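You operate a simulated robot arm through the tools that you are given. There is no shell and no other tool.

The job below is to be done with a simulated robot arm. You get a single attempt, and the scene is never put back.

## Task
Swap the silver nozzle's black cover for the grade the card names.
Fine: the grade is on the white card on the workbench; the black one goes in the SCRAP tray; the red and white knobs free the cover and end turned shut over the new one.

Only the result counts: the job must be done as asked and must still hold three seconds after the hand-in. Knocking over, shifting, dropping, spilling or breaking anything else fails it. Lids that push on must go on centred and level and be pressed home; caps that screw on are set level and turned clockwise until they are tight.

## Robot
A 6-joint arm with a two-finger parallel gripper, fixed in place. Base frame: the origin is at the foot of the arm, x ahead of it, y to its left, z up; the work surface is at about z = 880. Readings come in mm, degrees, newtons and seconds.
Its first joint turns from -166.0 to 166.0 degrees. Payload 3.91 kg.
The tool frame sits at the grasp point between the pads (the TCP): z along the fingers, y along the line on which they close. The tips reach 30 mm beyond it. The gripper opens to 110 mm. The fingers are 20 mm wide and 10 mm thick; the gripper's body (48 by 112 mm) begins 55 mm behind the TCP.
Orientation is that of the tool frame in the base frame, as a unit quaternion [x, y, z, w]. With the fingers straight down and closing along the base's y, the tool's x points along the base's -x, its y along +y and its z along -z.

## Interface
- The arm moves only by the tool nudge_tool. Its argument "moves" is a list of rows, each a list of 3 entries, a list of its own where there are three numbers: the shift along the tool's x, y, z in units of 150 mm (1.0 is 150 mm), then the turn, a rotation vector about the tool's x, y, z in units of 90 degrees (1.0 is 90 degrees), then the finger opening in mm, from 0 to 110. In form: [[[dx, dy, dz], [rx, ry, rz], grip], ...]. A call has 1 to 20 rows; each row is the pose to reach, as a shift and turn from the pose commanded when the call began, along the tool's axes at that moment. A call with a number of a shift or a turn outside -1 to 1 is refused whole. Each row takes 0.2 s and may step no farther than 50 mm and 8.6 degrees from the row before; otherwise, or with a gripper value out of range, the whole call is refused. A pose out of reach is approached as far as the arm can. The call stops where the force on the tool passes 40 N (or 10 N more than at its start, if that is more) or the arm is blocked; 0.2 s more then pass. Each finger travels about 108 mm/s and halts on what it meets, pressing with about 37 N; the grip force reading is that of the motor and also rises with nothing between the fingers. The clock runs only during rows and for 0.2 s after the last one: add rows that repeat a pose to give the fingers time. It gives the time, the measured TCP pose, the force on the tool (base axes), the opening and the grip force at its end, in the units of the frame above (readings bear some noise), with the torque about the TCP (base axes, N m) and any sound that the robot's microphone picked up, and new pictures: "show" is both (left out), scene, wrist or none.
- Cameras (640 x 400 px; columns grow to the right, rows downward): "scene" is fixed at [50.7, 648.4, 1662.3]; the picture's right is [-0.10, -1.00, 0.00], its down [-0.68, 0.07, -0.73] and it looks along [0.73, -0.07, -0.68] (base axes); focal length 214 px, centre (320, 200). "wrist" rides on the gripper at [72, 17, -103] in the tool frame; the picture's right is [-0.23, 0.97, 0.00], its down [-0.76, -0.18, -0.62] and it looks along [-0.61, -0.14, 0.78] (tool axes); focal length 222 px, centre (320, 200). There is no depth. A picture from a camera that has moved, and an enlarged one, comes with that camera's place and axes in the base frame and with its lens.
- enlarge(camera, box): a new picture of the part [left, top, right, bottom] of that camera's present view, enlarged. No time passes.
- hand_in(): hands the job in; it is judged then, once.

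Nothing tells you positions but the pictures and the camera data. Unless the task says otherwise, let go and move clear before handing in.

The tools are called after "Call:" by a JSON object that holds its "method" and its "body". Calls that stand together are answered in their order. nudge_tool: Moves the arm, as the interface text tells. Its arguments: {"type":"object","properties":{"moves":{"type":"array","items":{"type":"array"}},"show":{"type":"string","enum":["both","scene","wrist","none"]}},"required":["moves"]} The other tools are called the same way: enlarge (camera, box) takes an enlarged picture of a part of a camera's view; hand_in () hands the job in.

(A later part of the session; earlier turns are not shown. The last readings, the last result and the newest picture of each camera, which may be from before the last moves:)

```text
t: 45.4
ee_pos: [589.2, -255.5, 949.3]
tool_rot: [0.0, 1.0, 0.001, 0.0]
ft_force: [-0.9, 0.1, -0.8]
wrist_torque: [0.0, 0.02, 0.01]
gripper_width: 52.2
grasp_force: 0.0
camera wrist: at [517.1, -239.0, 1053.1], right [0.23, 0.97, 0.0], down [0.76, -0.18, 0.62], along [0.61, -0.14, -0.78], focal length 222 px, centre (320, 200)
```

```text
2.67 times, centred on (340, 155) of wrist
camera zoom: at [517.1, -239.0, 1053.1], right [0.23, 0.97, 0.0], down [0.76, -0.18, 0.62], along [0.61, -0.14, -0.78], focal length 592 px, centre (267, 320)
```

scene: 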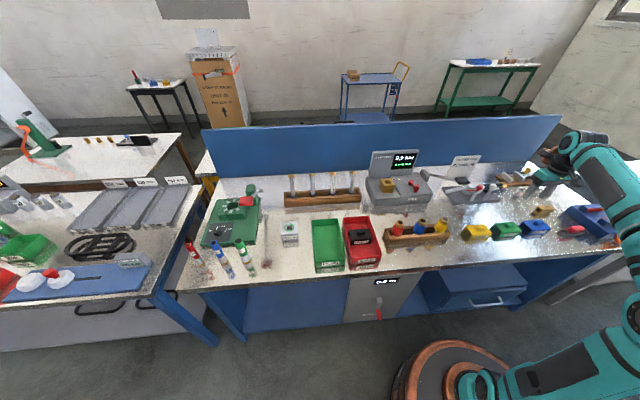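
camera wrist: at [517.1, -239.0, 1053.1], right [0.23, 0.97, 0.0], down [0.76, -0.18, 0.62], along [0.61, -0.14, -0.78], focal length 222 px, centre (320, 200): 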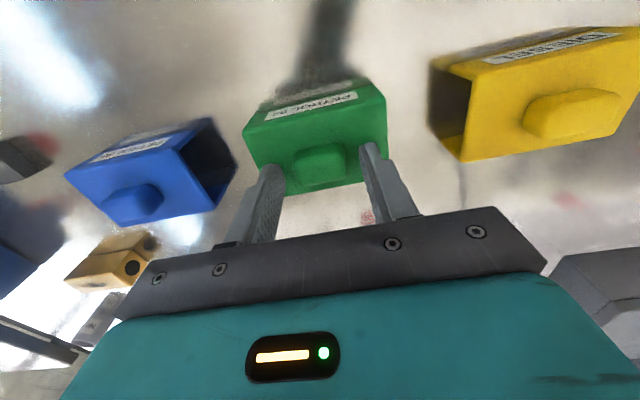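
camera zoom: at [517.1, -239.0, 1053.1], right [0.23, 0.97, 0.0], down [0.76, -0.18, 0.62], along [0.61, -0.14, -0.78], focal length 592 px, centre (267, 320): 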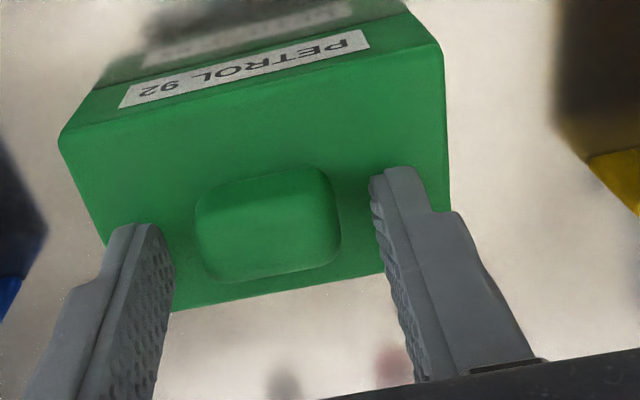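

The view nearly matches the black cover's grip pose; I'll trim by about 1 mm in x and y, lower 1.5 mm, and close.

Call:
{"method": "nudge_tool", "body": {"moves": [[[0.008, 0.007, 0.005], [0, 0, 0], 52], [[0.008, 0.007, 0.01], [0, 0, 0], 50], [[0.008, 0.007, 0.01], [0, 0, 0], 42], [[0.008, 0.007, 0.01], [0, 0, 0], 34], [[0.008, 0.007, 0.01], [0, 0, 0], 26], [[0.008, 0.007, 0.01], [0, 0, 0], 20], [[0.008, 0.007, 0.01], [0, 0, 0], 20]], "show": "wrist"}}

Call:
{"method": "enlarge", "body": {"camera": "wrist", "box": [220, 80, 460, 230]}}

```text
t: 47.0
ee_pos: [586.5, -254.8, 946.7]
tool_rot: [0.0, 1.0, 0.0, 0.0]
ft_force: [0.7, -0.8, 0.5]
wrist_torque: [0.01, -0.02, 0.02]
gripper_width: 33.1
grasp_force: 37.0
camera wrist: at [515.8, -237.9, 1051.8], right [0.23, 0.97, 0.0], down [0.76, -0.18, 0.62], along [0.61, -0.14, -0.78], focal length 222 px, centre (320, 200)
```

wrist: 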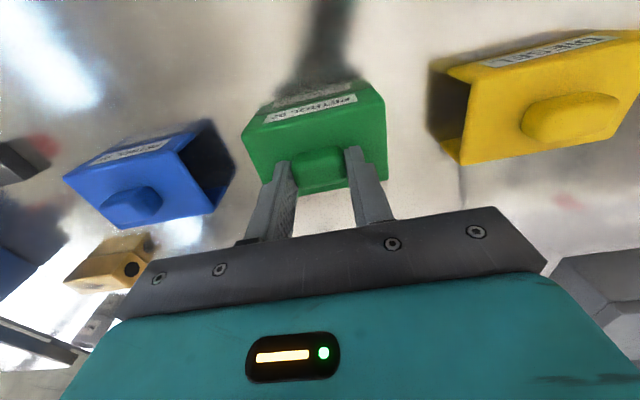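

```text
2.67 times, centred on (340, 155) of wrist
camera zoom: at [515.8, -237.9, 1051.8], right [0.23, 0.97, 0.0], down [0.76, -0.18, 0.62], along [0.61, -0.14, -0.78], focal length 592 px, centre (267, 320)
```

zoom: 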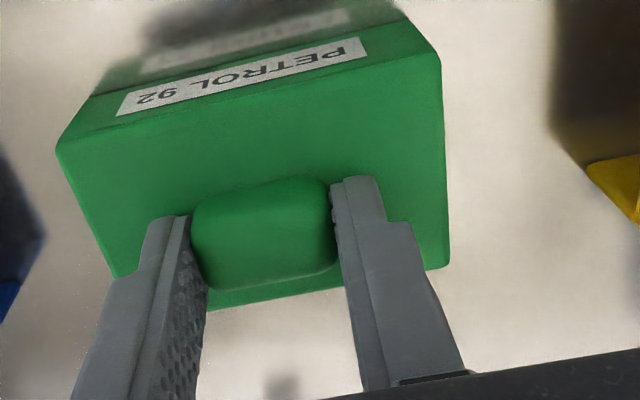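

The green cover is gripped exactly as the black one was. I'll lift it straight up, then carry it to above the nozzle.

Call:
{"method": "nudge_tool", "body": {"moves": [[[0, 0, -0.05], [0, 0, 0], 20], [[0, 0, -0.15], [0, 0, 0], 20], [[0, 0, -0.4], [0, 0, 0], 20], [[0, 0, -0.7], [0, 0, 0], 20], [[0, 0, -1.0], [0, 0, 0], 20]], "show": "both"}}

Call:
{"method": "enlarge", "body": {"camera": "scene", "box": [470, 160, 560, 245]}}

```text
t: 48.2
ee_pos: [586.1, -252.6, 1095.9]
tool_rot: [0.0, 1.0, 0.0, 0.0]
ft_force: [-0.1, -0.4, -0.3]
wrist_torque: [0.0, 0.0, 0.02]
gripper_width: 33.2
grasp_force: 36.7
camera wrist: at [514.6, -236.6, 1201.1], right [0.23, 0.97, 0.0], down [0.76, -0.18, 0.62], along [0.61, -0.14, -0.78], focal length 222 px, centre (320, 200)
```

scene: 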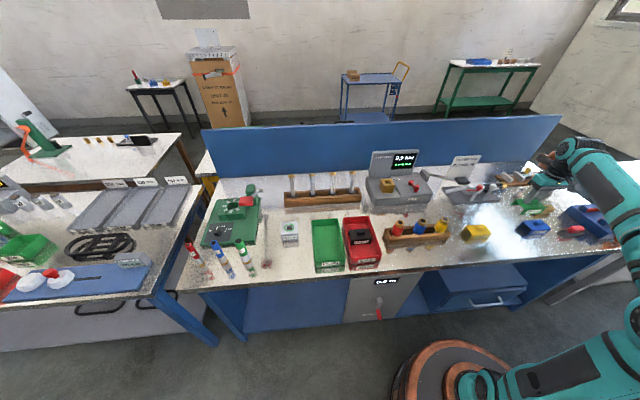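
wrist: 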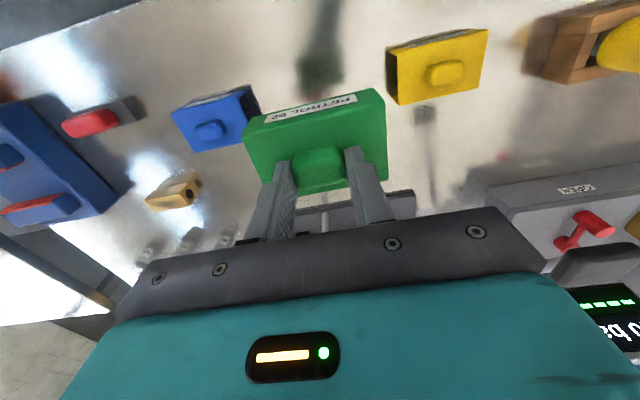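

```text
4.71 times, centred on (515, 202) of scene
camera zoom: at [50.7, 648.4, 1662.3], right [-0.1, -1.0, 0.0], down [-0.68, 0.07, -0.73], along [0.73, -0.07, -0.68], focal length 1009 px, centre (-598, 188)
```

zoom: 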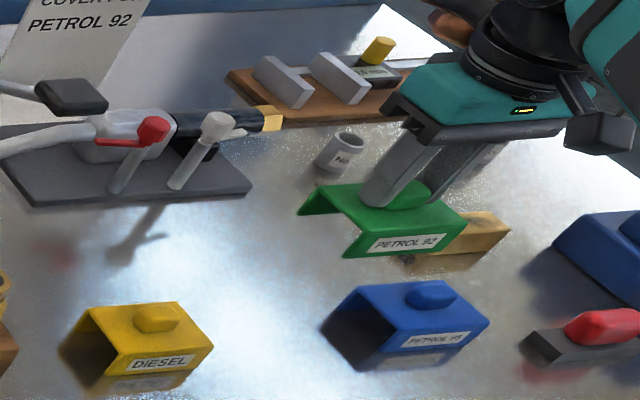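

Cover lifted level. Now carrying it +260 mm in x to hover above the nozzle at safe height.

Call:
{"method": "nudge_tool", "body": {"moves": [[[-0.3, 0, -0.05], [0, 0, 0], 20], [[-0.6, -0.005, -0.05], [0, 0, 0], 20], [[-0.9, -0.01, -0.05], [0, 0, 0], 20]], "show": "none"}}

Call:
{"method": "nudge_tool", "body": {"moves": [[[-0.3, 0, 0], [0, 0, 0], 20], [[-0.6, 0, 0], [0, 0, 0], 20], [[-0.834, 0, 0], [0, 0, 0], 20], [[-0.834, 0, 0], [0, 0, 0], 20]], "show": "both"}}

Call:
{"method": "enlarge", "body": {"camera": "scene", "box": [430, 140, 520, 205]}}

Call:
{"method": "enlarge", "body": {"camera": "wrist", "box": [160, 60, 480, 230]}}

```text
t: 49.0
ee_pos: [721.8, -254.0, 1105.1]
tool_rot: [0.001, 1.0, 0.0, 0.001]
ft_force: [-0.1, 0.0, 1.1]
wrist_torque: [-0.01, -0.13, 0.0]
gripper_width: 33.0
grasp_force: 37.2
```

```text
t: 50.0
ee_pos: [848.8, -252.8, 1104.0]
tool_rot: [0.0, 1.0, 0.0, 0.0]
ft_force: [0.2, 0.2, -0.7]
wrist_torque: [-0.02, 0.01, 0.04]
gripper_width: 32.7
grasp_force: 36.9
camera wrist: at [777.1, -236.8, 1209.1], right [0.23, 0.97, 0.0], down [0.76, -0.18, 0.62], along [0.61, -0.14, -0.78], focal length 222 px, centre (320, 200)
```

scene: 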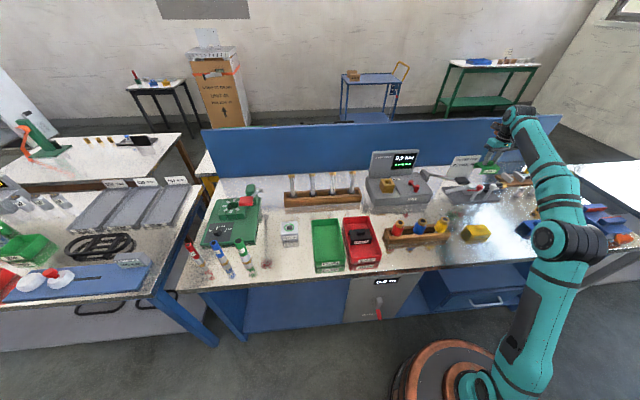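
wrist: 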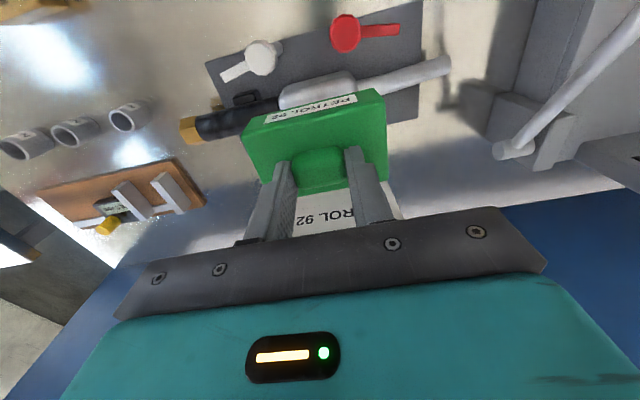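

```text
6.15 times, centred on (475, 172) of scene
camera zoom: at [50.7, 648.4, 1662.3], right [-0.1, -1.0, 0.0], down [-0.68, 0.07, -0.73], along [0.73, -0.07, -0.68], focal length 1320 px, centre (-634, 369)
```

zoom: 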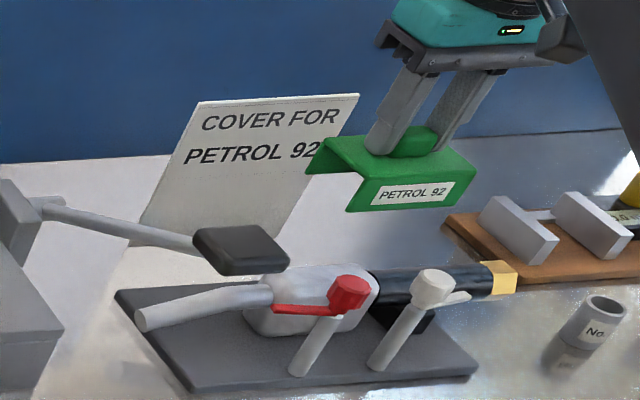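

```text
2.00 times, centred on (320, 145) of wrist
camera zoom: at [777.1, -236.8, 1209.1], right [0.23, 0.97, 0.0], down [0.76, -0.18, 0.62], along [0.61, -0.14, -0.78], focal length 444 px, centre (320, 310)
```

zoom: 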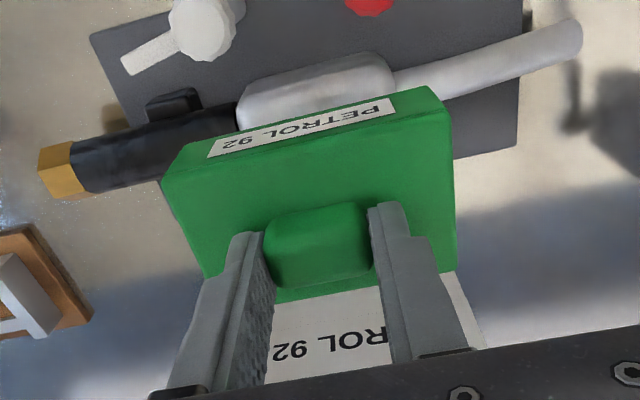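

Hovering over the nozzle with knob tabs clear. I'll descend part-way and take several readings to average out the noise.

Call:
{"method": "nudge_tool", "body": {"moves": [[[0, 0, 0.15], [0, 0, 0], 20], [[0, 0, 0.3], [0, 0, 0], 20]], "show": "wrist"}}

Call:
{"method": "nudge_tool", "body": {"moves": [[[0, 0, 0], [0, 0, 0], 20]], "show": "none"}}

Call:
{"method": "nudge_tool", "body": {"moves": [[[0, 0, 0], [0, 0, 0], 20]], "show": "none"}}

Call:
{"method": "nudge_tool", "body": {"moves": [[[0, 0, 0], [0, 0, 0], 20]], "show": "none"}}

Call:
{"method": "nudge_tool", "body": {"moves": [[[0, 0, 0], [0, 0, 0], 20]], "show": "none"}}

Call:
{"method": "nudge_tool", "body": {"moves": [[[0, 0, 0], [0, 0, 0], 20]], "show": "none"}}

Call:
{"method": "enlarge", "body": {"camera": "wrist", "box": [160, 60, 480, 230]}}

Call:
{"method": "enlarge", "body": {"camera": "scene", "box": [440, 150, 510, 205]}}

```text
t: 50.6
ee_pos: [848.0, -255.1, 1058.4]
tool_rot: [0.001, 1.0, 0.0, -0.001]
ft_force: [0.1, -0.2, -1.6]
wrist_torque: [0.0, 0.03, 0.03]
gripper_width: 32.9
grasp_force: 37.2
camera wrist: at [775.7, -238.0, 1163.3], right [0.23, 0.97, 0.0], down [0.76, -0.18, 0.62], along [0.61, -0.14, -0.78], focal length 222 px, centre (320, 200)
```

wrist: 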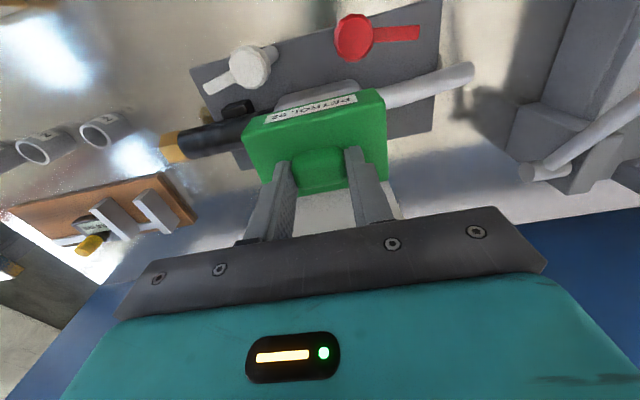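

```text
t: 51.0
ee_pos: [848.1, -255.1, 1058.7]
tool_rot: [0.0, 1.0, 0.0, 0.0]
ft_force: [-0.1, 0.2, -0.1]
wrist_torque: [0.01, -0.01, 0.01]
gripper_width: 33.0
grasp_force: 37.0
```

```text
t: 51.4
ee_pos: [846.5, -255.5, 1056.7]
tool_rot: [0.0, 1.0, 0.0, -0.001]
ft_force: [0.6, -0.3, -0.2]
wrist_torque: [0.02, 0.02, -0.02]
gripper_width: 32.8
grasp_force: 36.9
```

```text
t: 51.8
ee_pos: [847.5, -255.1, 1058.5]
tool_rot: [0.001, 1.0, 0.0, 0.0]
ft_force: [0.3, -0.7, -0.8]
wrist_torque: [-0.02, 0.02, 0.01]
gripper_width: 33.2
grasp_force: 37.5
```

```text
t: 52.2
ee_pos: [847.8, -255.5, 1057.8]
tool_rot: [0.0, 1.0, 0.0, -0.001]
ft_force: [-0.3, 0.0, -0.8]
wrist_torque: [0.06, 0.02, 0.01]
gripper_width: 33.1
grasp_force: 36.9
```

```text
t: 52.6
ee_pos: [847.2, -254.4, 1058.1]
tool_rot: [0.0, 1.0, 0.0, 0.0]
ft_force: [-0.1, -0.8, -1.3]
wrist_torque: [0.01, -0.02, -0.01]
gripper_width: 33.1
grasp_force: 37.2
```

```text
2.00 times, centred on (320, 145) of wrist
camera zoom: at [775.9, -238.1, 1163.0], right [0.23, 0.97, 0.0], down [0.76, -0.18, 0.62], along [0.61, -0.14, -0.78], focal length 444 px, centre (320, 310)
```

zoom: 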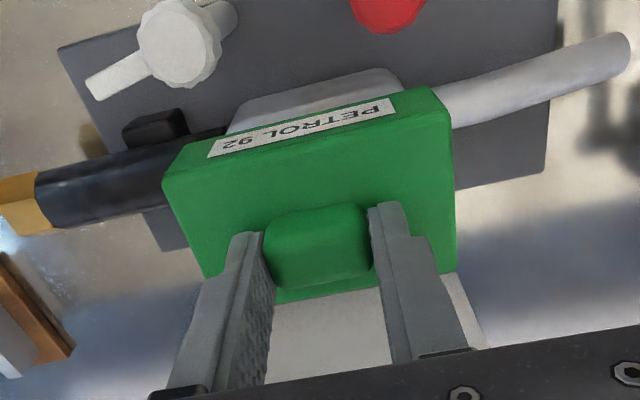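

```text
7.27 times, centred on (475, 178) of scene
camera zoom: at [50.7, 648.4, 1662.3], right [-0.1, -1.0, 0.0], down [-0.68, 0.07, -0.73], along [0.73, -0.07, -0.68], focal length 1560 px, centre (-807, 364)
```

zoom: 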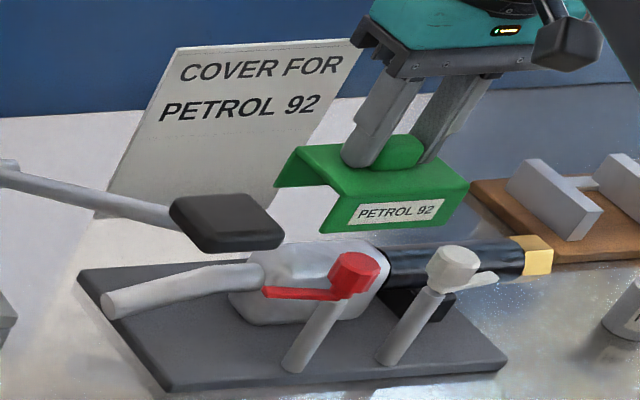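

Averaged reading matches the black cover's seat position within about 0.4 mm. I'll lower to the same height as my earlier lift picture and compare the images directly.

Call:
{"method": "nudge_tool", "body": {"moves": [[[0, 0, 0.09], [0, 0, 0], 20], [[0, 0, 0.173], [0, 0, 0], 20]], "show": "wrist"}}

Call:
{"method": "enlarge", "body": {"camera": "scene", "box": [440, 150, 510, 205]}}

Call:
{"method": "enlarge", "body": {"camera": "wrist", "box": [140, 0, 500, 230]}}

```text
t: 53.2
ee_pos: [847.9, -255.2, 1032.1]
tool_rot: [0.001, 1.0, 0.001, 0.0]
ft_force: [-0.3, 0.0, -0.4]
wrist_torque: [0.01, -0.02, 0.03]
gripper_width: 33.2
grasp_force: 37.1
camera wrist: at [776.6, -238.4, 1137.0], right [0.23, 0.97, 0.0], down [0.76, -0.18, 0.62], along [0.61, -0.14, -0.78], focal length 222 px, centre (320, 200)
```

wrist: 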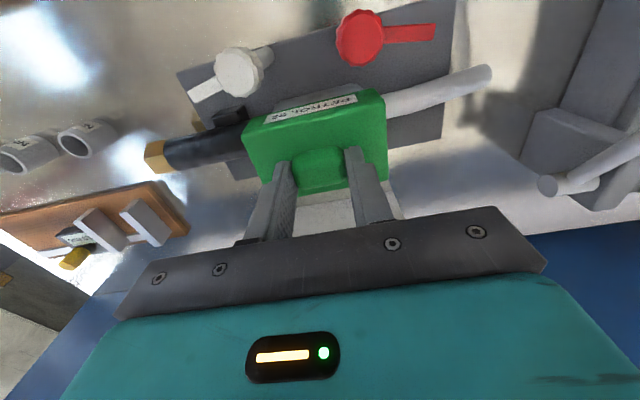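

```text
7.27 times, centred on (475, 178) of scene
camera zoom: at [50.7, 648.4, 1662.3], right [-0.1, -1.0, 0.0], down [-0.68, 0.07, -0.73], along [0.73, -0.07, -0.68], focal length 1560 px, centre (-807, 364)
```

zoom: 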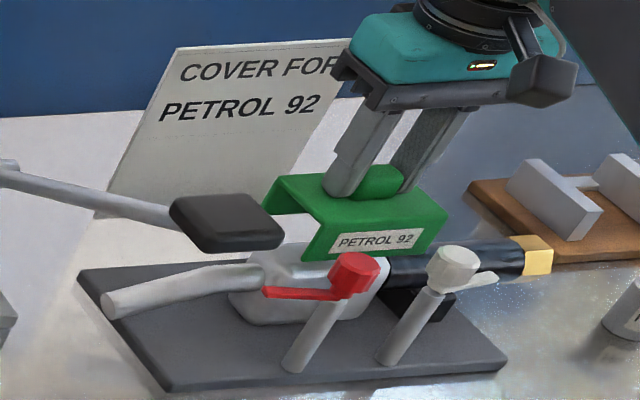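

```text
1.74 times, centred on (320, 115) of wrist
camera zoom: at [776.6, -238.4, 1137.0], right [0.23, 0.97, 0.0], down [0.76, -0.18, 0.62], along [0.61, -0.14, -0.78], focal length 386 px, centre (320, 348)
```

zoom: 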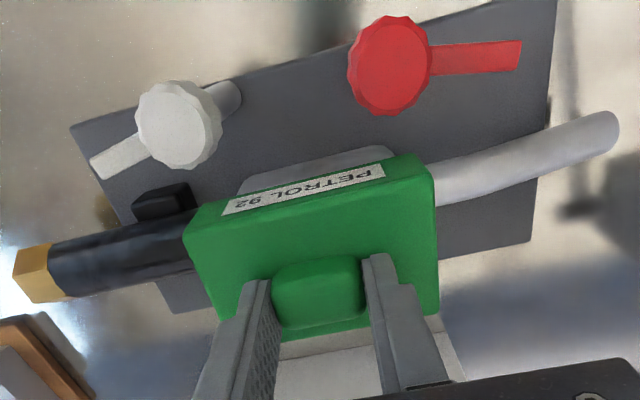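

The picture matches the earlier lift picture closely. I'll lower the cover onto the nozzle, watching force.

Call:
{"method": "nudge_tool", "body": {"moves": [[[0, 0, 0.06], [0, 0, 0], 20], [[0, 0, 0.12], [0, 0, 0], 20], [[0, 0, 0.18], [0, 0, 0], 20], [[0, 0, 0.22], [0, 0, 0], 20]], "show": "both"}}

Call:
{"method": "enlarge", "body": {"camera": "scene", "box": [450, 160, 510, 205]}}

```text
t: 54.2
ee_pos: [846.9, -255.6, 999.7]
tool_rot: [0.0, 1.0, 0.0, 0.0]
ft_force: [0.0, 0.4, -0.2]
wrist_torque: [-0.01, 0.02, 0.01]
gripper_width: 32.9
grasp_force: 37.0
camera wrist: at [776.0, -238.6, 1104.4], right [0.23, 0.97, 0.0], down [0.76, -0.18, 0.62], along [0.61, -0.14, -0.78], focal length 222 px, centre (320, 200)
```

scene: 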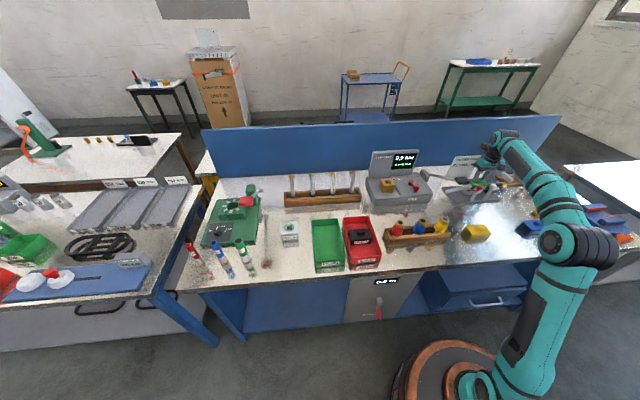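
wrist: 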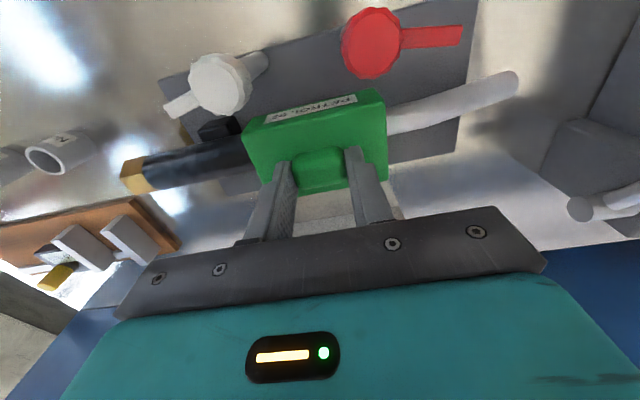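

```text
8.89 times, centred on (480, 182) of scene
camera zoom: at [50.7, 648.4, 1662.3], right [-0.1, -1.0, 0.0], down [-0.68, 0.07, -0.73], along [0.73, -0.07, -0.68], focal length 1906 px, centre (-1102, 356)
```

zoom: 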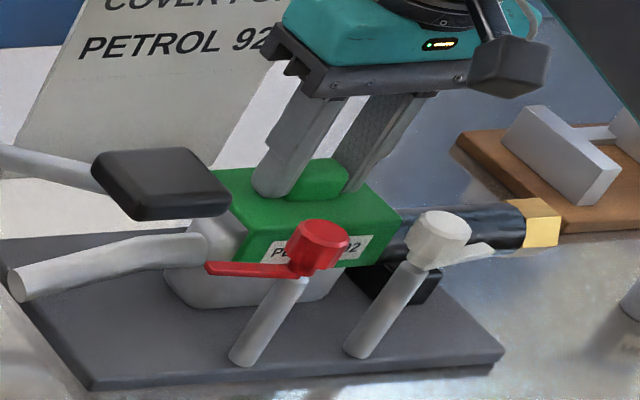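

The cover slides over the nozzle without contact force. Continuing down slowly to seat it.

Call:
{"method": "nudge_tool", "body": {"moves": [[[0, 0, 0.03], [0, 0, 0], 20], [[0, 0, 0.055], [0, 0, 0], 20], [[0, 0, 0.07], [0, 0, 0], 20]], "show": "none"}}

Call:
{"method": "nudge_tool", "body": {"moves": [[[0, 0, 0.007], [0, 0, 0], 20], [[0, 0, 0.014], [0, 0, 0], 20]], "show": "none"}}

```text
t: 55.0
ee_pos: [847.0, -255.1, 989.4]
tool_rot: [0.0, 1.0, 0.0, 0.0]
ft_force: [-0.6, -0.1, -0.9]
wrist_torque: [0.01, -0.04, 0.02]
gripper_width: 32.9
grasp_force: 37.3
```

```text
t: 55.6
ee_pos: [848.1, -254.8, 986.2]
tool_rot: [0.001, 1.0, 0.0, 0.001]
ft_force: [-1.3, 0.5, -0.9]
wrist_torque: [0.03, 0.03, 0.03]
gripper_width: 32.8
grasp_force: 37.2
```

No contact yet; continuing in ~1 mm steps.

Call:
{"method": "nudge_tool", "body": {"moves": [[[0, 0, 0.006], [0, 0, 0], 20], [[0, 0, 0.01], [0, 0, 0], 20]], "show": "none"}}

Call:
{"method": "nudge_tool", "body": {"moves": [[[0, 0, 0.005], [0, 0, 0], 20], [[0, 0, 0.008], [0, 0, 0], 20]], "show": "both"}}

Call:
{"method": "enlarge", "body": {"camera": "scene", "box": [455, 165, 505, 200]}}

Call:
{"method": "enlarge", "body": {"camera": "wrist", "box": [220, 80, 460, 230]}}

```text
t: 56.2
ee_pos: [847.8, -256.1, 987.1]
tool_rot: [0.0, 1.0, 0.0, 0.001]
ft_force: [-1.6, 2.0, 6.9]
wrist_torque: [0.08, 0.18, 0.0]
gripper_width: 33.1
grasp_force: 37.5
```

```text
t: 56.8
ee_pos: [847.0, -254.5, 985.9]
tool_rot: [0.0, 1.0, 0.0, 0.002]
ft_force: [12.0, -0.9, 27.1]
wrist_torque: [0.03, -0.18, 0.0]
gripper_width: 33.1
grasp_force: 37.3
camera wrist: at [776.0, -238.8, 1091.2], right [0.23, 0.97, 0.0], down [0.76, -0.18, 0.63], along [0.61, -0.14, -0.78], focal length 222 px, centre (320, 200)
```

scene: 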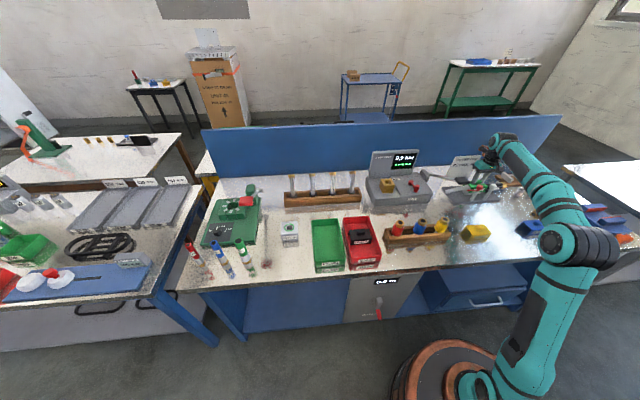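
wrist: 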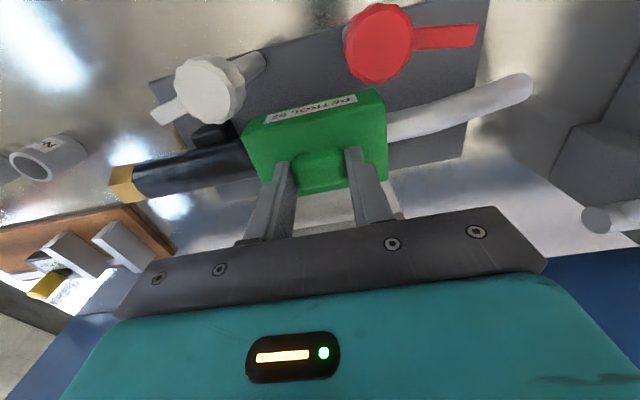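

```text
11.43 times, centred on (480, 182) of scene
camera zoom: at [50.7, 648.4, 1662.3], right [-0.1, -1.0, 0.0], down [-0.68, 0.07, -0.73], along [0.73, -0.07, -0.68], focal length 2451 px, centre (-1509, 400)
```

zoom: 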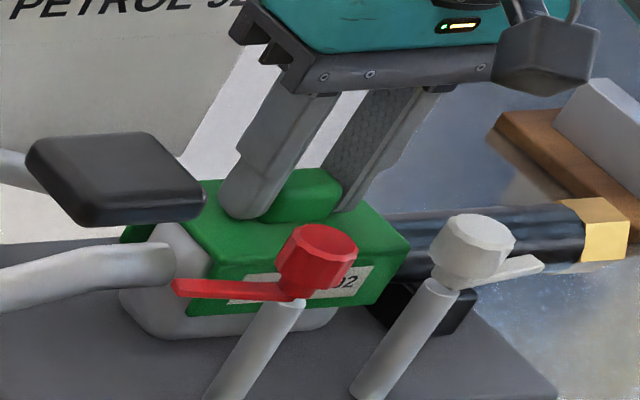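

```text
2.67 times, centred on (340, 155) of wrist
camera zoom: at [776.0, -238.8, 1091.2], right [0.23, 0.97, 0.0], down [0.76, -0.18, 0.63], along [0.61, -0.14, -0.78], focal length 592 px, centre (267, 320)
```

zoom: 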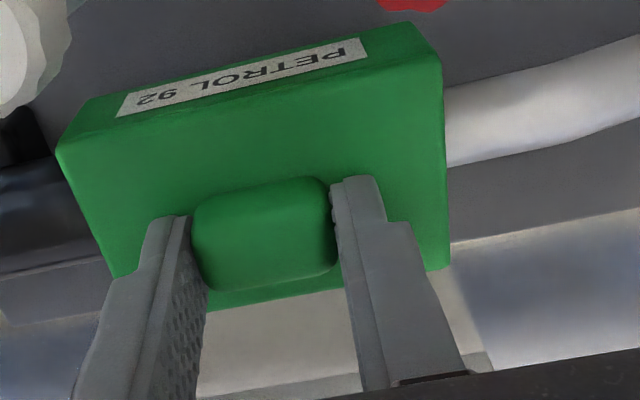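

The cover is seated (contact about where the black one sat, 27 N pressing). I'll relieve, open the fingers, rise a little, and inspect.

Call:
{"method": "nudge_tool", "body": {"moves": [[[0, 0, 0.004], [0, 0, 0], 20], [[0, 0, -0.008], [0, 0, 0], 20], [[0, 0, -0.008], [0, 0, 0], 40], [[0, 0, -0.008], [0, 0, 0], 56], [[0, 0, -0.008], [0, 0, 0], 56], [[0, 0, -0.1], [0, 0, 0], 56], [[0, 0, -0.35], [0, 0, 0], 56]], "show": "both"}}

Call:
{"method": "enlarge", "body": {"camera": "scene", "box": [455, 165, 505, 200]}}

Call:
{"method": "enlarge", "body": {"camera": "wrist", "box": [180, 40, 480, 230]}}

```text
t: 57.2
ee_pos: [847.1, -255.0, 988.2]
tool_rot: [0.0, 1.0, 0.0, 0.003]
ft_force: [2.7, 1.1, 5.0]
wrist_torque: [0.1, 0.04, -0.04]
gripper_width: 33.0
grasp_force: 37.2
stopped in row 2: the force on the tool passed its limit at 42 N (the readings are from after the stop); the commanded pose is now the measured one
camera wrist: at [775.8, -238.9, 1091.2], right [0.23, 0.97, 0.0], down [0.76, -0.18, 0.63], along [0.61, -0.14, -0.78], focal length 222 px, centre (320, 200)
```

scene: 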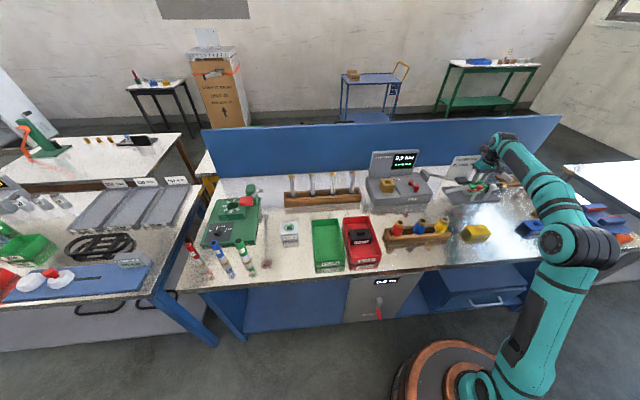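
wrist: 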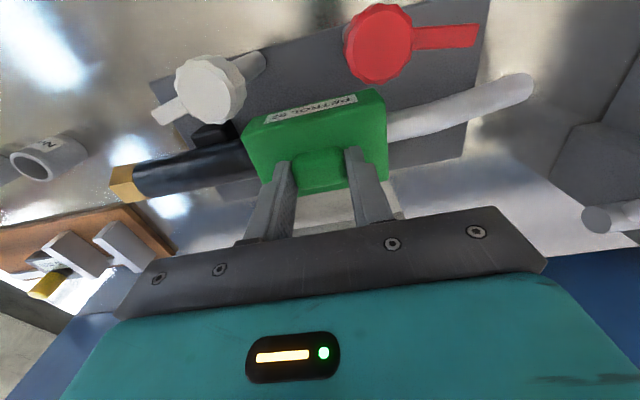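

```text
11.43 times, centred on (480, 182) of scene
camera zoom: at [50.7, 648.4, 1662.3], right [-0.1, -1.0, 0.0], down [-0.68, 0.07, -0.73], along [0.73, -0.07, -0.68], focal length 2451 px, centre (-1509, 400)
```

zoom: 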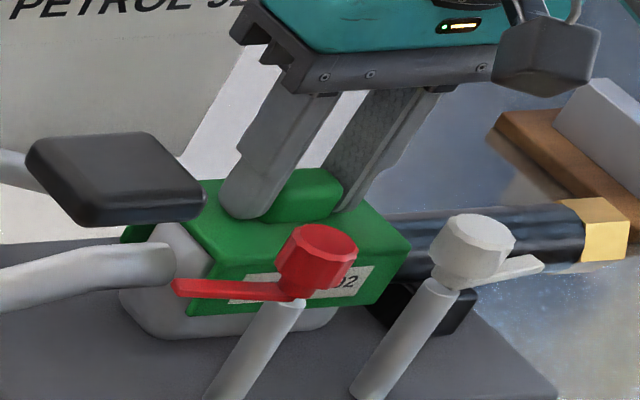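

```text
2.11 times, centred on (330, 135) of wrist
camera zoom: at [775.8, -238.9, 1091.2], right [0.23, 0.97, 0.0], down [0.76, -0.18, 0.63], along [0.61, -0.14, -0.78], focal length 468 px, centre (299, 337)
```

zoom: 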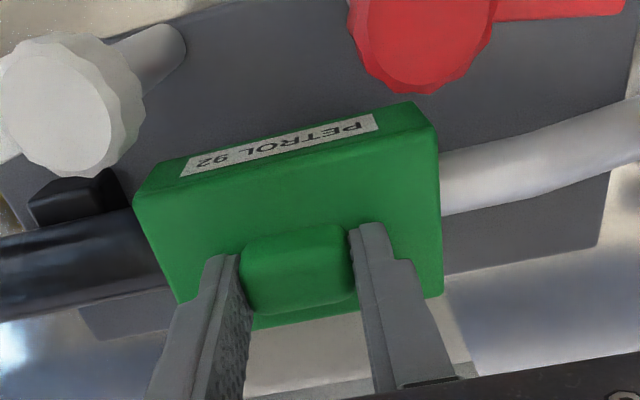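

Pressed to about 42 N, so the cover is home. Now opening and rising.

Call:
{"method": "nudge_tool", "body": {"moves": [[[0, 0, 0], [0, 0, 0], 36], [[0, 0, 0], [0, 0, 0], 50], [[0, 0, 0], [0, 0, 0], 56], [[0, 0, -0.1], [0, 0, 0], 56], [[0, 0, -0.35], [0, 0, 0], 56], [[0, 0, -0.5], [0, 0, 0], 56]], "show": "both"}}

Call:
{"method": "enlarge", "body": {"camera": "scene", "box": [455, 165, 505, 200]}}

Call:
{"method": "enlarge", "body": {"camera": "wrist", "box": [180, 40, 480, 230]}}

```text
t: 58.6
ee_pos: [847.4, -255.4, 1060.7]
tool_rot: [-0.001, 1.0, -0.001, 0.001]
ft_force: [0.7, -0.5, -0.5]
wrist_torque: [0.01, 0.01, -0.02]
gripper_width: 56.2
grasp_force: 0.0
camera wrist: at [776.3, -238.8, 1165.2], right [0.23, 0.97, 0.0], down [0.76, -0.18, 0.63], along [0.61, -0.14, -0.78], focal length 222 px, centre (320, 200)
```

scene: 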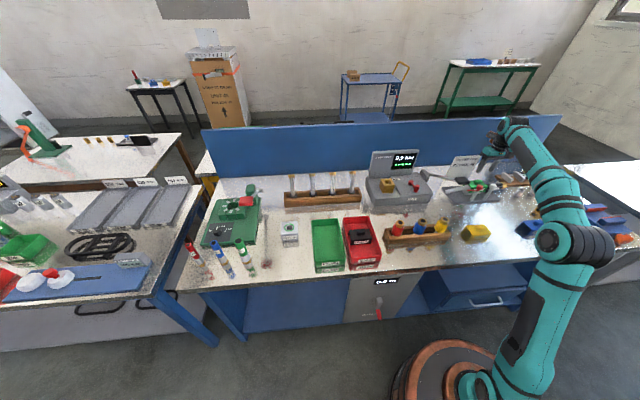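
wrist: 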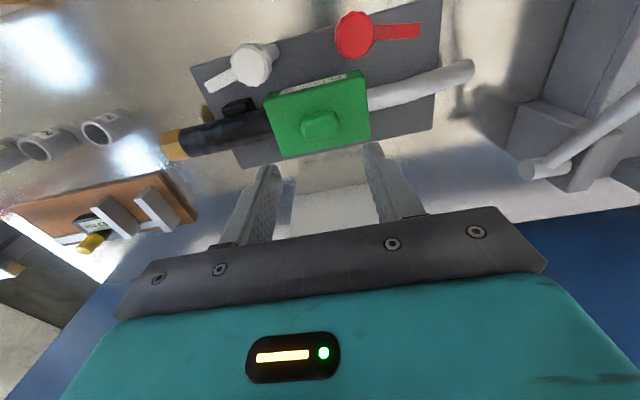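

```text
11.43 times, centred on (480, 182) of scene
camera zoom: at [50.7, 648.4, 1662.3], right [-0.1, -1.0, 0.0], down [-0.68, 0.07, -0.73], along [0.73, -0.07, -0.68], focal length 2451 px, centre (-1509, 400)
```

zoom: 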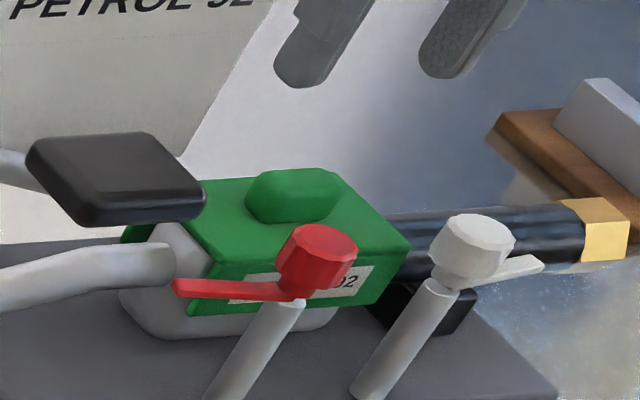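

```text
2.11 times, centred on (330, 135) of wrist
camera zoom: at [776.3, -238.8, 1165.2], right [0.23, 0.97, 0.0], down [0.76, -0.18, 0.63], along [0.61, -0.14, -0.78], focal length 468 px, centre (299, 337)
```

zoom: 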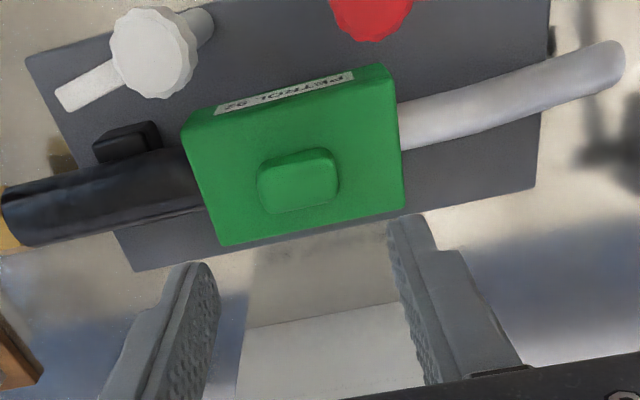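

The green cover is seated level, exactly where the black one sat. Now to the red knob: move over it and turn the wrist +82° so the fingers straddle its tab.

Call:
{"method": "nudge_tool", "body": {"moves": [[[0.036, 0.022, 0], [0, 0, -0.083], 56], [[0.072, 0.044, 0], [0, 0, -0.166], 56], [[0.108, 0.066, 0], [0, 0, -0.249], 56], [[0.144, 0.088, 0], [0, 0, -0.332], 56], [[0.18, 0.11, 0], [0, 0, -0.415], 56], [[0.216, 0.132, 0], [0, 0, -0.498], 56], [[0.252, 0.154, 0], [0, 0, -0.581], 56], [[0.288, 0.176, 0], [0, 0, -0.664], 56], [[0.324, 0.198, 0], [0, 0, -0.747], 50], [[0.36, 0.22, 0], [0, 0, -0.83], 46], [[0.398, 0.24, 0], [0, 0, -0.911], 40], [[0.398, 0.24, 0.1], [0, 0, -0.911], 40]], "show": "wrist"}}

Call:
{"method": "enlarge", "body": {"camera": "wrist", "box": [180, 40, 480, 230]}}

Call:
{"method": "enlarge", "body": {"camera": "scene", "box": [440, 150, 510, 205]}}

```text
t: 61.2
ee_pos: [788.9, -220.7, 1047.5]
tool_rot: [-0.657, 0.754, -0.001, 0.001]
ft_force: [0.2, -0.3, -0.4]
wrist_torque: [0.02, 0.0, -0.01]
gripper_width: 40.2
grasp_force: 0.0
camera wrist: at [761.7, -289.6, 1151.1], right [-0.93, 0.36, 0.0], down [0.28, 0.73, 0.62], along [0.23, 0.58, -0.78], focal length 222 px, centre (320, 200)
```

wrist: 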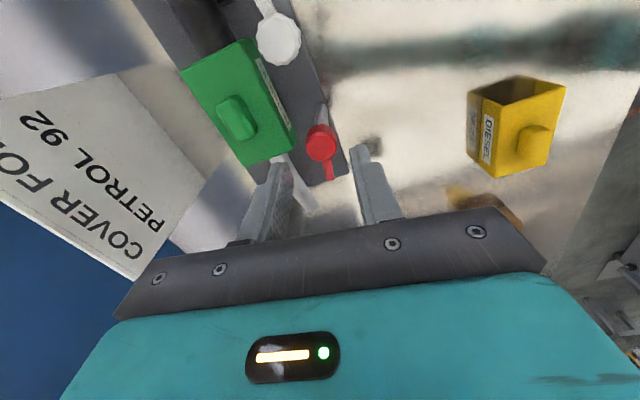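

```text
2.11 times, centred on (330, 135) of wrist
camera zoom: at [761.7, -289.6, 1151.1], right [-0.93, 0.36, 0.0], down [0.28, 0.73, 0.62], along [0.23, 0.58, -0.78], focal length 468 px, centre (299, 337)
```

zoom: 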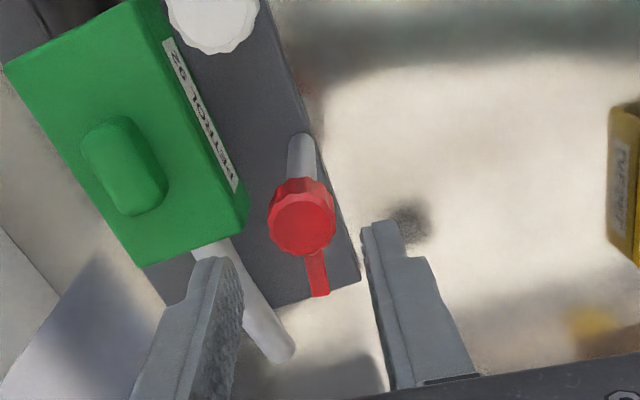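

```text
7.27 times, centred on (475, 178) of scene
camera zoom: at [50.7, 648.4, 1662.3], right [-0.1, -1.0, 0.0], down [-0.68, 0.07, -0.73], along [0.73, -0.07, -0.68], focal length 1560 px, centre (-807, 364)
```

zoom: 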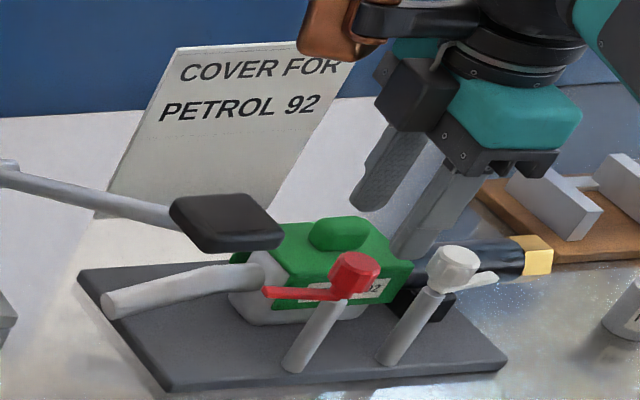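

The fingers line up with the red tab. A ~2 mm trim, then descend and grip.

Call:
{"method": "nudge_tool", "body": {"moves": [[[-0.014, 0.004, 0.1], [0, 0, 0], 40], [[-0.014, 0.004, 0.2], [0, 0, 0], 40], [[-0.014, 0.004, 0.28], [0, 0, 0], 40]], "show": "wrist"}}

Call:
{"method": "enlarge", "body": {"camera": "wrist", "box": [220, 80, 460, 230]}}

Call:
{"method": "enlarge", "body": {"camera": "scene", "box": [455, 165, 505, 200]}}

```text
t: 62.0
ee_pos: [787.7, -217.1, 1005.4]
tool_rot: [-0.656, 0.755, -0.001, 0.001]
ft_force: [-0.2, -0.2, -0.2]
wrist_torque: [0.0, -0.01, 0.0]
gripper_width: 39.9
grasp_force: 0.0
camera wrist: at [762.0, -287.0, 1109.1], right [-0.93, 0.36, 0.0], down [0.28, 0.73, 0.62], along [0.23, 0.58, -0.78], focal length 222 px, centre (320, 200)
```

wrist: 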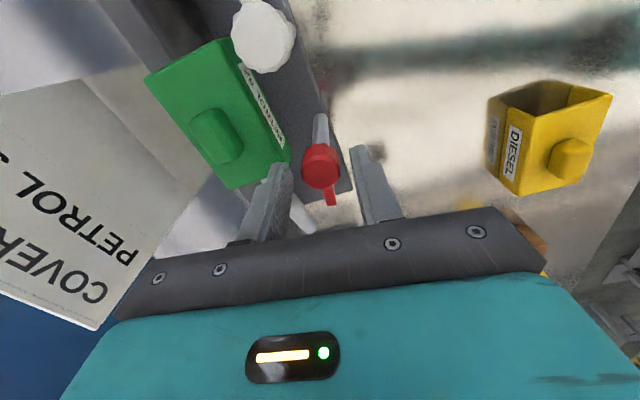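

```text
2.67 times, centred on (340, 155) of wrist
camera zoom: at [762.0, -287.0, 1109.1], right [-0.93, 0.36, 0.0], down [0.28, 0.73, 0.62], along [0.23, 0.58, -0.78], focal length 592 px, centre (267, 320)
```

zoom: 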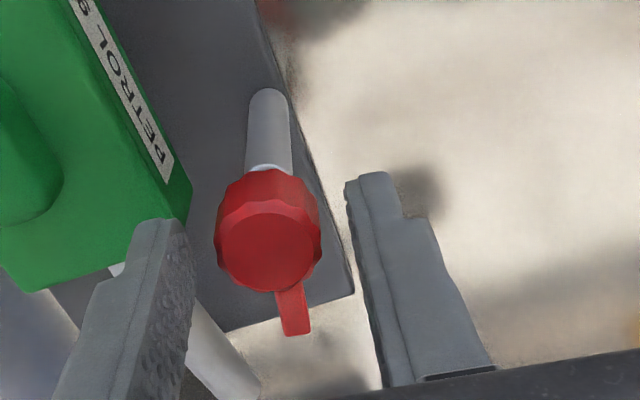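

```text
11.43 times, centred on (480, 182) of scene
camera zoom: at [50.7, 648.4, 1662.3], right [-0.1, -1.0, 0.0], down [-0.68, 0.07, -0.73], along [0.73, -0.07, -0.68], focal length 2451 px, centre (-1509, 400)
```

zoom: 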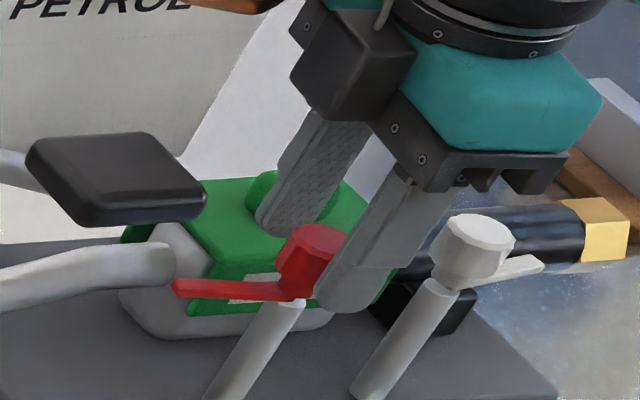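

Well aligned. Descend the last ~8 mm and close on the red knob.

Call:
{"method": "nudge_tool", "body": {"moves": [[[0, 0, 0.03], [0, 0, 0], 40], [[0, 0, 0.055], [0, 0, 0], 40], [[0, 0, 0.055], [0, 0, 0], 28], [[0, 0, 0.055], [0, 0, 0], 18], [[0, 0, 0.055], [0, 0, 0], 15], [[0, 0, 0.055], [0, 0, 0], 15]], "show": "wrist"}}

Call:
{"method": "enlarge", "body": {"camera": "wrist", "box": [220, 80, 460, 230]}}

```text
t: 63.4
ee_pos: [788.0, -217.3, 996.0]
tool_rot: [-0.656, 0.755, 0.0, 0.001]
ft_force: [-12.4, 3.7, -5.4]
wrist_torque: [0.22, 0.92, -0.04]
gripper_width: 24.7
grasp_force: 44.8
camera wrist: at [761.6, -286.6, 1100.4], right [-0.93, 0.36, 0.0], down [0.28, 0.73, 0.62], along [0.23, 0.58, -0.78], focal length 222 px, centre (320, 200)
```

wrist: 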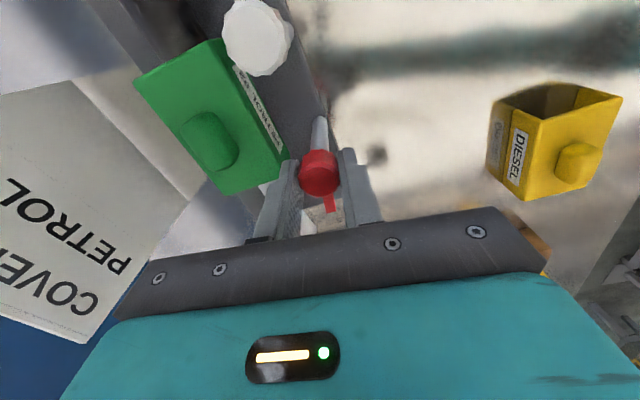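

```text
2.67 times, centred on (340, 155) of wrist
camera zoom: at [761.6, -286.6, 1100.4], right [-0.93, 0.36, 0.0], down [0.28, 0.73, 0.62], along [0.23, 0.58, -0.78], focal length 592 px, centre (267, 320)
```

zoom: 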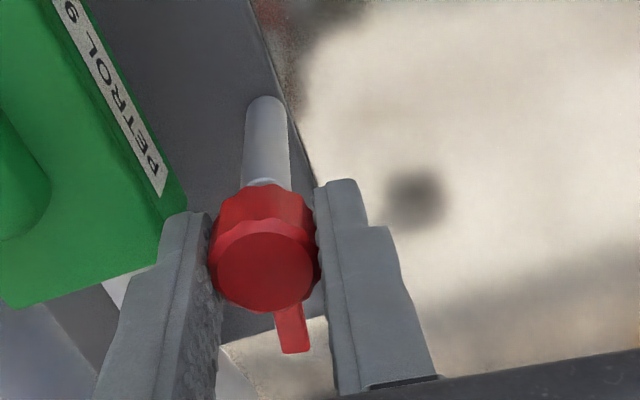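

Gripped with slight side load; trimming 0.5 mm and starting to turn the red knob clockwise to shut.

Call:
{"method": "nudge_tool", "body": {"moves": [[[0, 0.0034, 0], [0, 0, 0.05], 15], [[0, 0.0034, 0], [0, 0, 0.12], 15], [[0, 0.0034, 0], [0, 0, 0.19], 15], [[0, 0.0034, 0], [0, 0, 0.25], 15]], "show": "none"}}

```text
t: 64.4
ee_pos: [787.3, -217.5, 996.4]
tool_rot: [-0.496, 0.868, -0.002, 0.003]
ft_force: [24.7, -1.9, 5.8]
wrist_torque: [-0.49, 0.81, 0.06]
gripper_width: 24.4
grasp_force: 45.0
```

Side load rose in +x; trimming about 1 mm that way and continuing.

Call:
{"method": "nudge_tool", "body": {"moves": [[[-0.003, -0.006, 0], [0, 0, 0], 15], [[-0.003, -0.006, 0], [0, 0, 0.06], 15], [[-0.003, -0.006, 0], [0, 0, 0.13], 15], [[-0.003, -0.006, 0], [0, 0, 0.2], 15]], "show": "wrist"}}

```text
t: 65.4
ee_pos: [787.7, -218.4, 995.8]
tool_rot: [-0.355, 0.935, -0.001, 0.001]
ft_force: [19.7, -4.8, 7.6]
wrist_torque: [-0.15, 0.7, 0.01]
gripper_width: 24.6
grasp_force: 45.1
camera wrist: at [723.7, -253.0, 1100.3], right [-0.47, 0.88, 0.0], down [0.69, 0.37, 0.62], along [0.55, 0.29, -0.78], focal length 222 px, centre (320, 200)
```

wrist: 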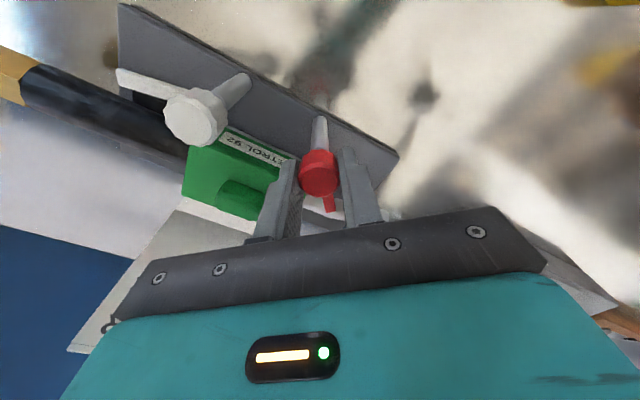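

Turning fine at about 41°; trimming again and continuing toward 0°.

Call:
{"method": "nudge_tool", "body": {"moves": [[[-0.0036, -0.005, 0], [0, 0, 0.02], 15], [[-0.0036, -0.005, 0], [0, 0, 0.08], 15], [[-0.0036, -0.005, 0], [0, 0, 0.15], 15], [[-0.0036, -0.005, 0], [0, 0, 0.22], 15]], "show": "none"}}

```text
t: 66.4
ee_pos: [788.8, -218.7, 995.1]
tool_rot: [-0.187, 0.982, -0.002, 0.001]
ft_force: [-0.3, -3.7, 2.1]
wrist_torque: [0.05, 1.07, 0.01]
gripper_width: 24.8
grasp_force: 45.2
```

Yaw now about 21.5° with low forces. Continuing the last part and watching for the shut stop.

Call:
{"method": "nudge_tool", "body": {"moves": [[[0, -0.001, 0], [0, 0, 0.06], 15], [[0, -0.001, 0], [0, 0, 0.12], 15], [[0, -0.001, 0], [0, 0, 0.18], 15], [[0, -0.001, 0], [0, 0, 0.22], 15]], "show": "both"}}

Call:
{"method": "enlarge", "body": {"camera": "wrist", "box": [220, 80, 460, 230]}}

Call:
{"method": "enlarge", "body": {"camera": "scene", "box": [455, 165, 505, 200]}}

```text
t: 67.4
ee_pos: [788.0, -218.1, 995.9]
tool_rot: [-0.016, 1.0, 0.0, 0.001]
ft_force: [-2.5, -12.4, 3.6]
wrist_torque: [0.41, 0.79, 0.45]
gripper_width: 24.7
grasp_force: 45.5
camera wrist: at [716.6, -204.1, 1100.2], right [0.2, 0.98, 0.0], down [0.76, -0.15, 0.63], along [0.61, -0.12, -0.78], focal length 222 px, centre (320, 200)
```

scene: 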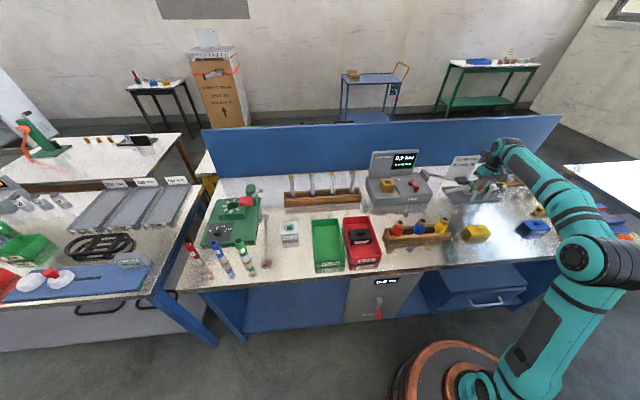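
wrist: 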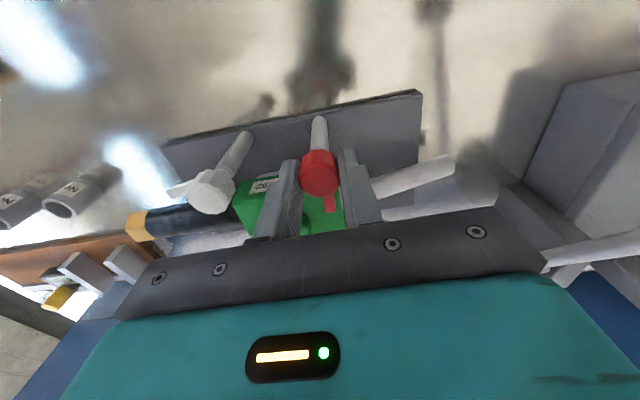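

```text
2.67 times, centred on (340, 155) of wrist
camera zoom: at [716.6, -204.1, 1100.2], right [0.2, 0.98, 0.0], down [0.76, -0.15, 0.63], along [0.61, -0.12, -0.78], focal length 592 px, centre (267, 320)
```

zoom: 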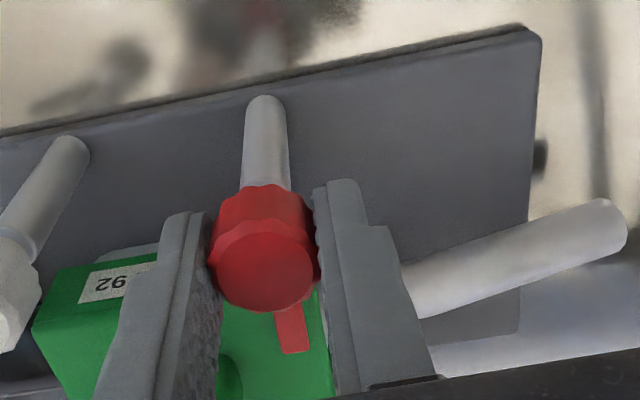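

```text
11.43 times, centred on (480, 182) of scene
camera zoom: at [50.7, 648.4, 1662.3], right [-0.1, -1.0, 0.0], down [-0.68, 0.07, -0.73], along [0.73, -0.07, -0.68], focal length 2451 px, centre (-1509, 400)
```

zoom: 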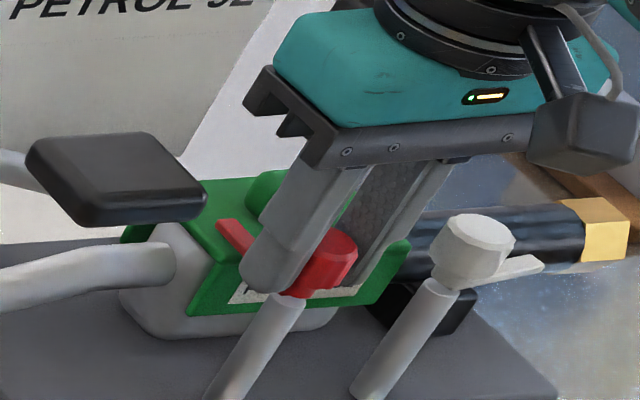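

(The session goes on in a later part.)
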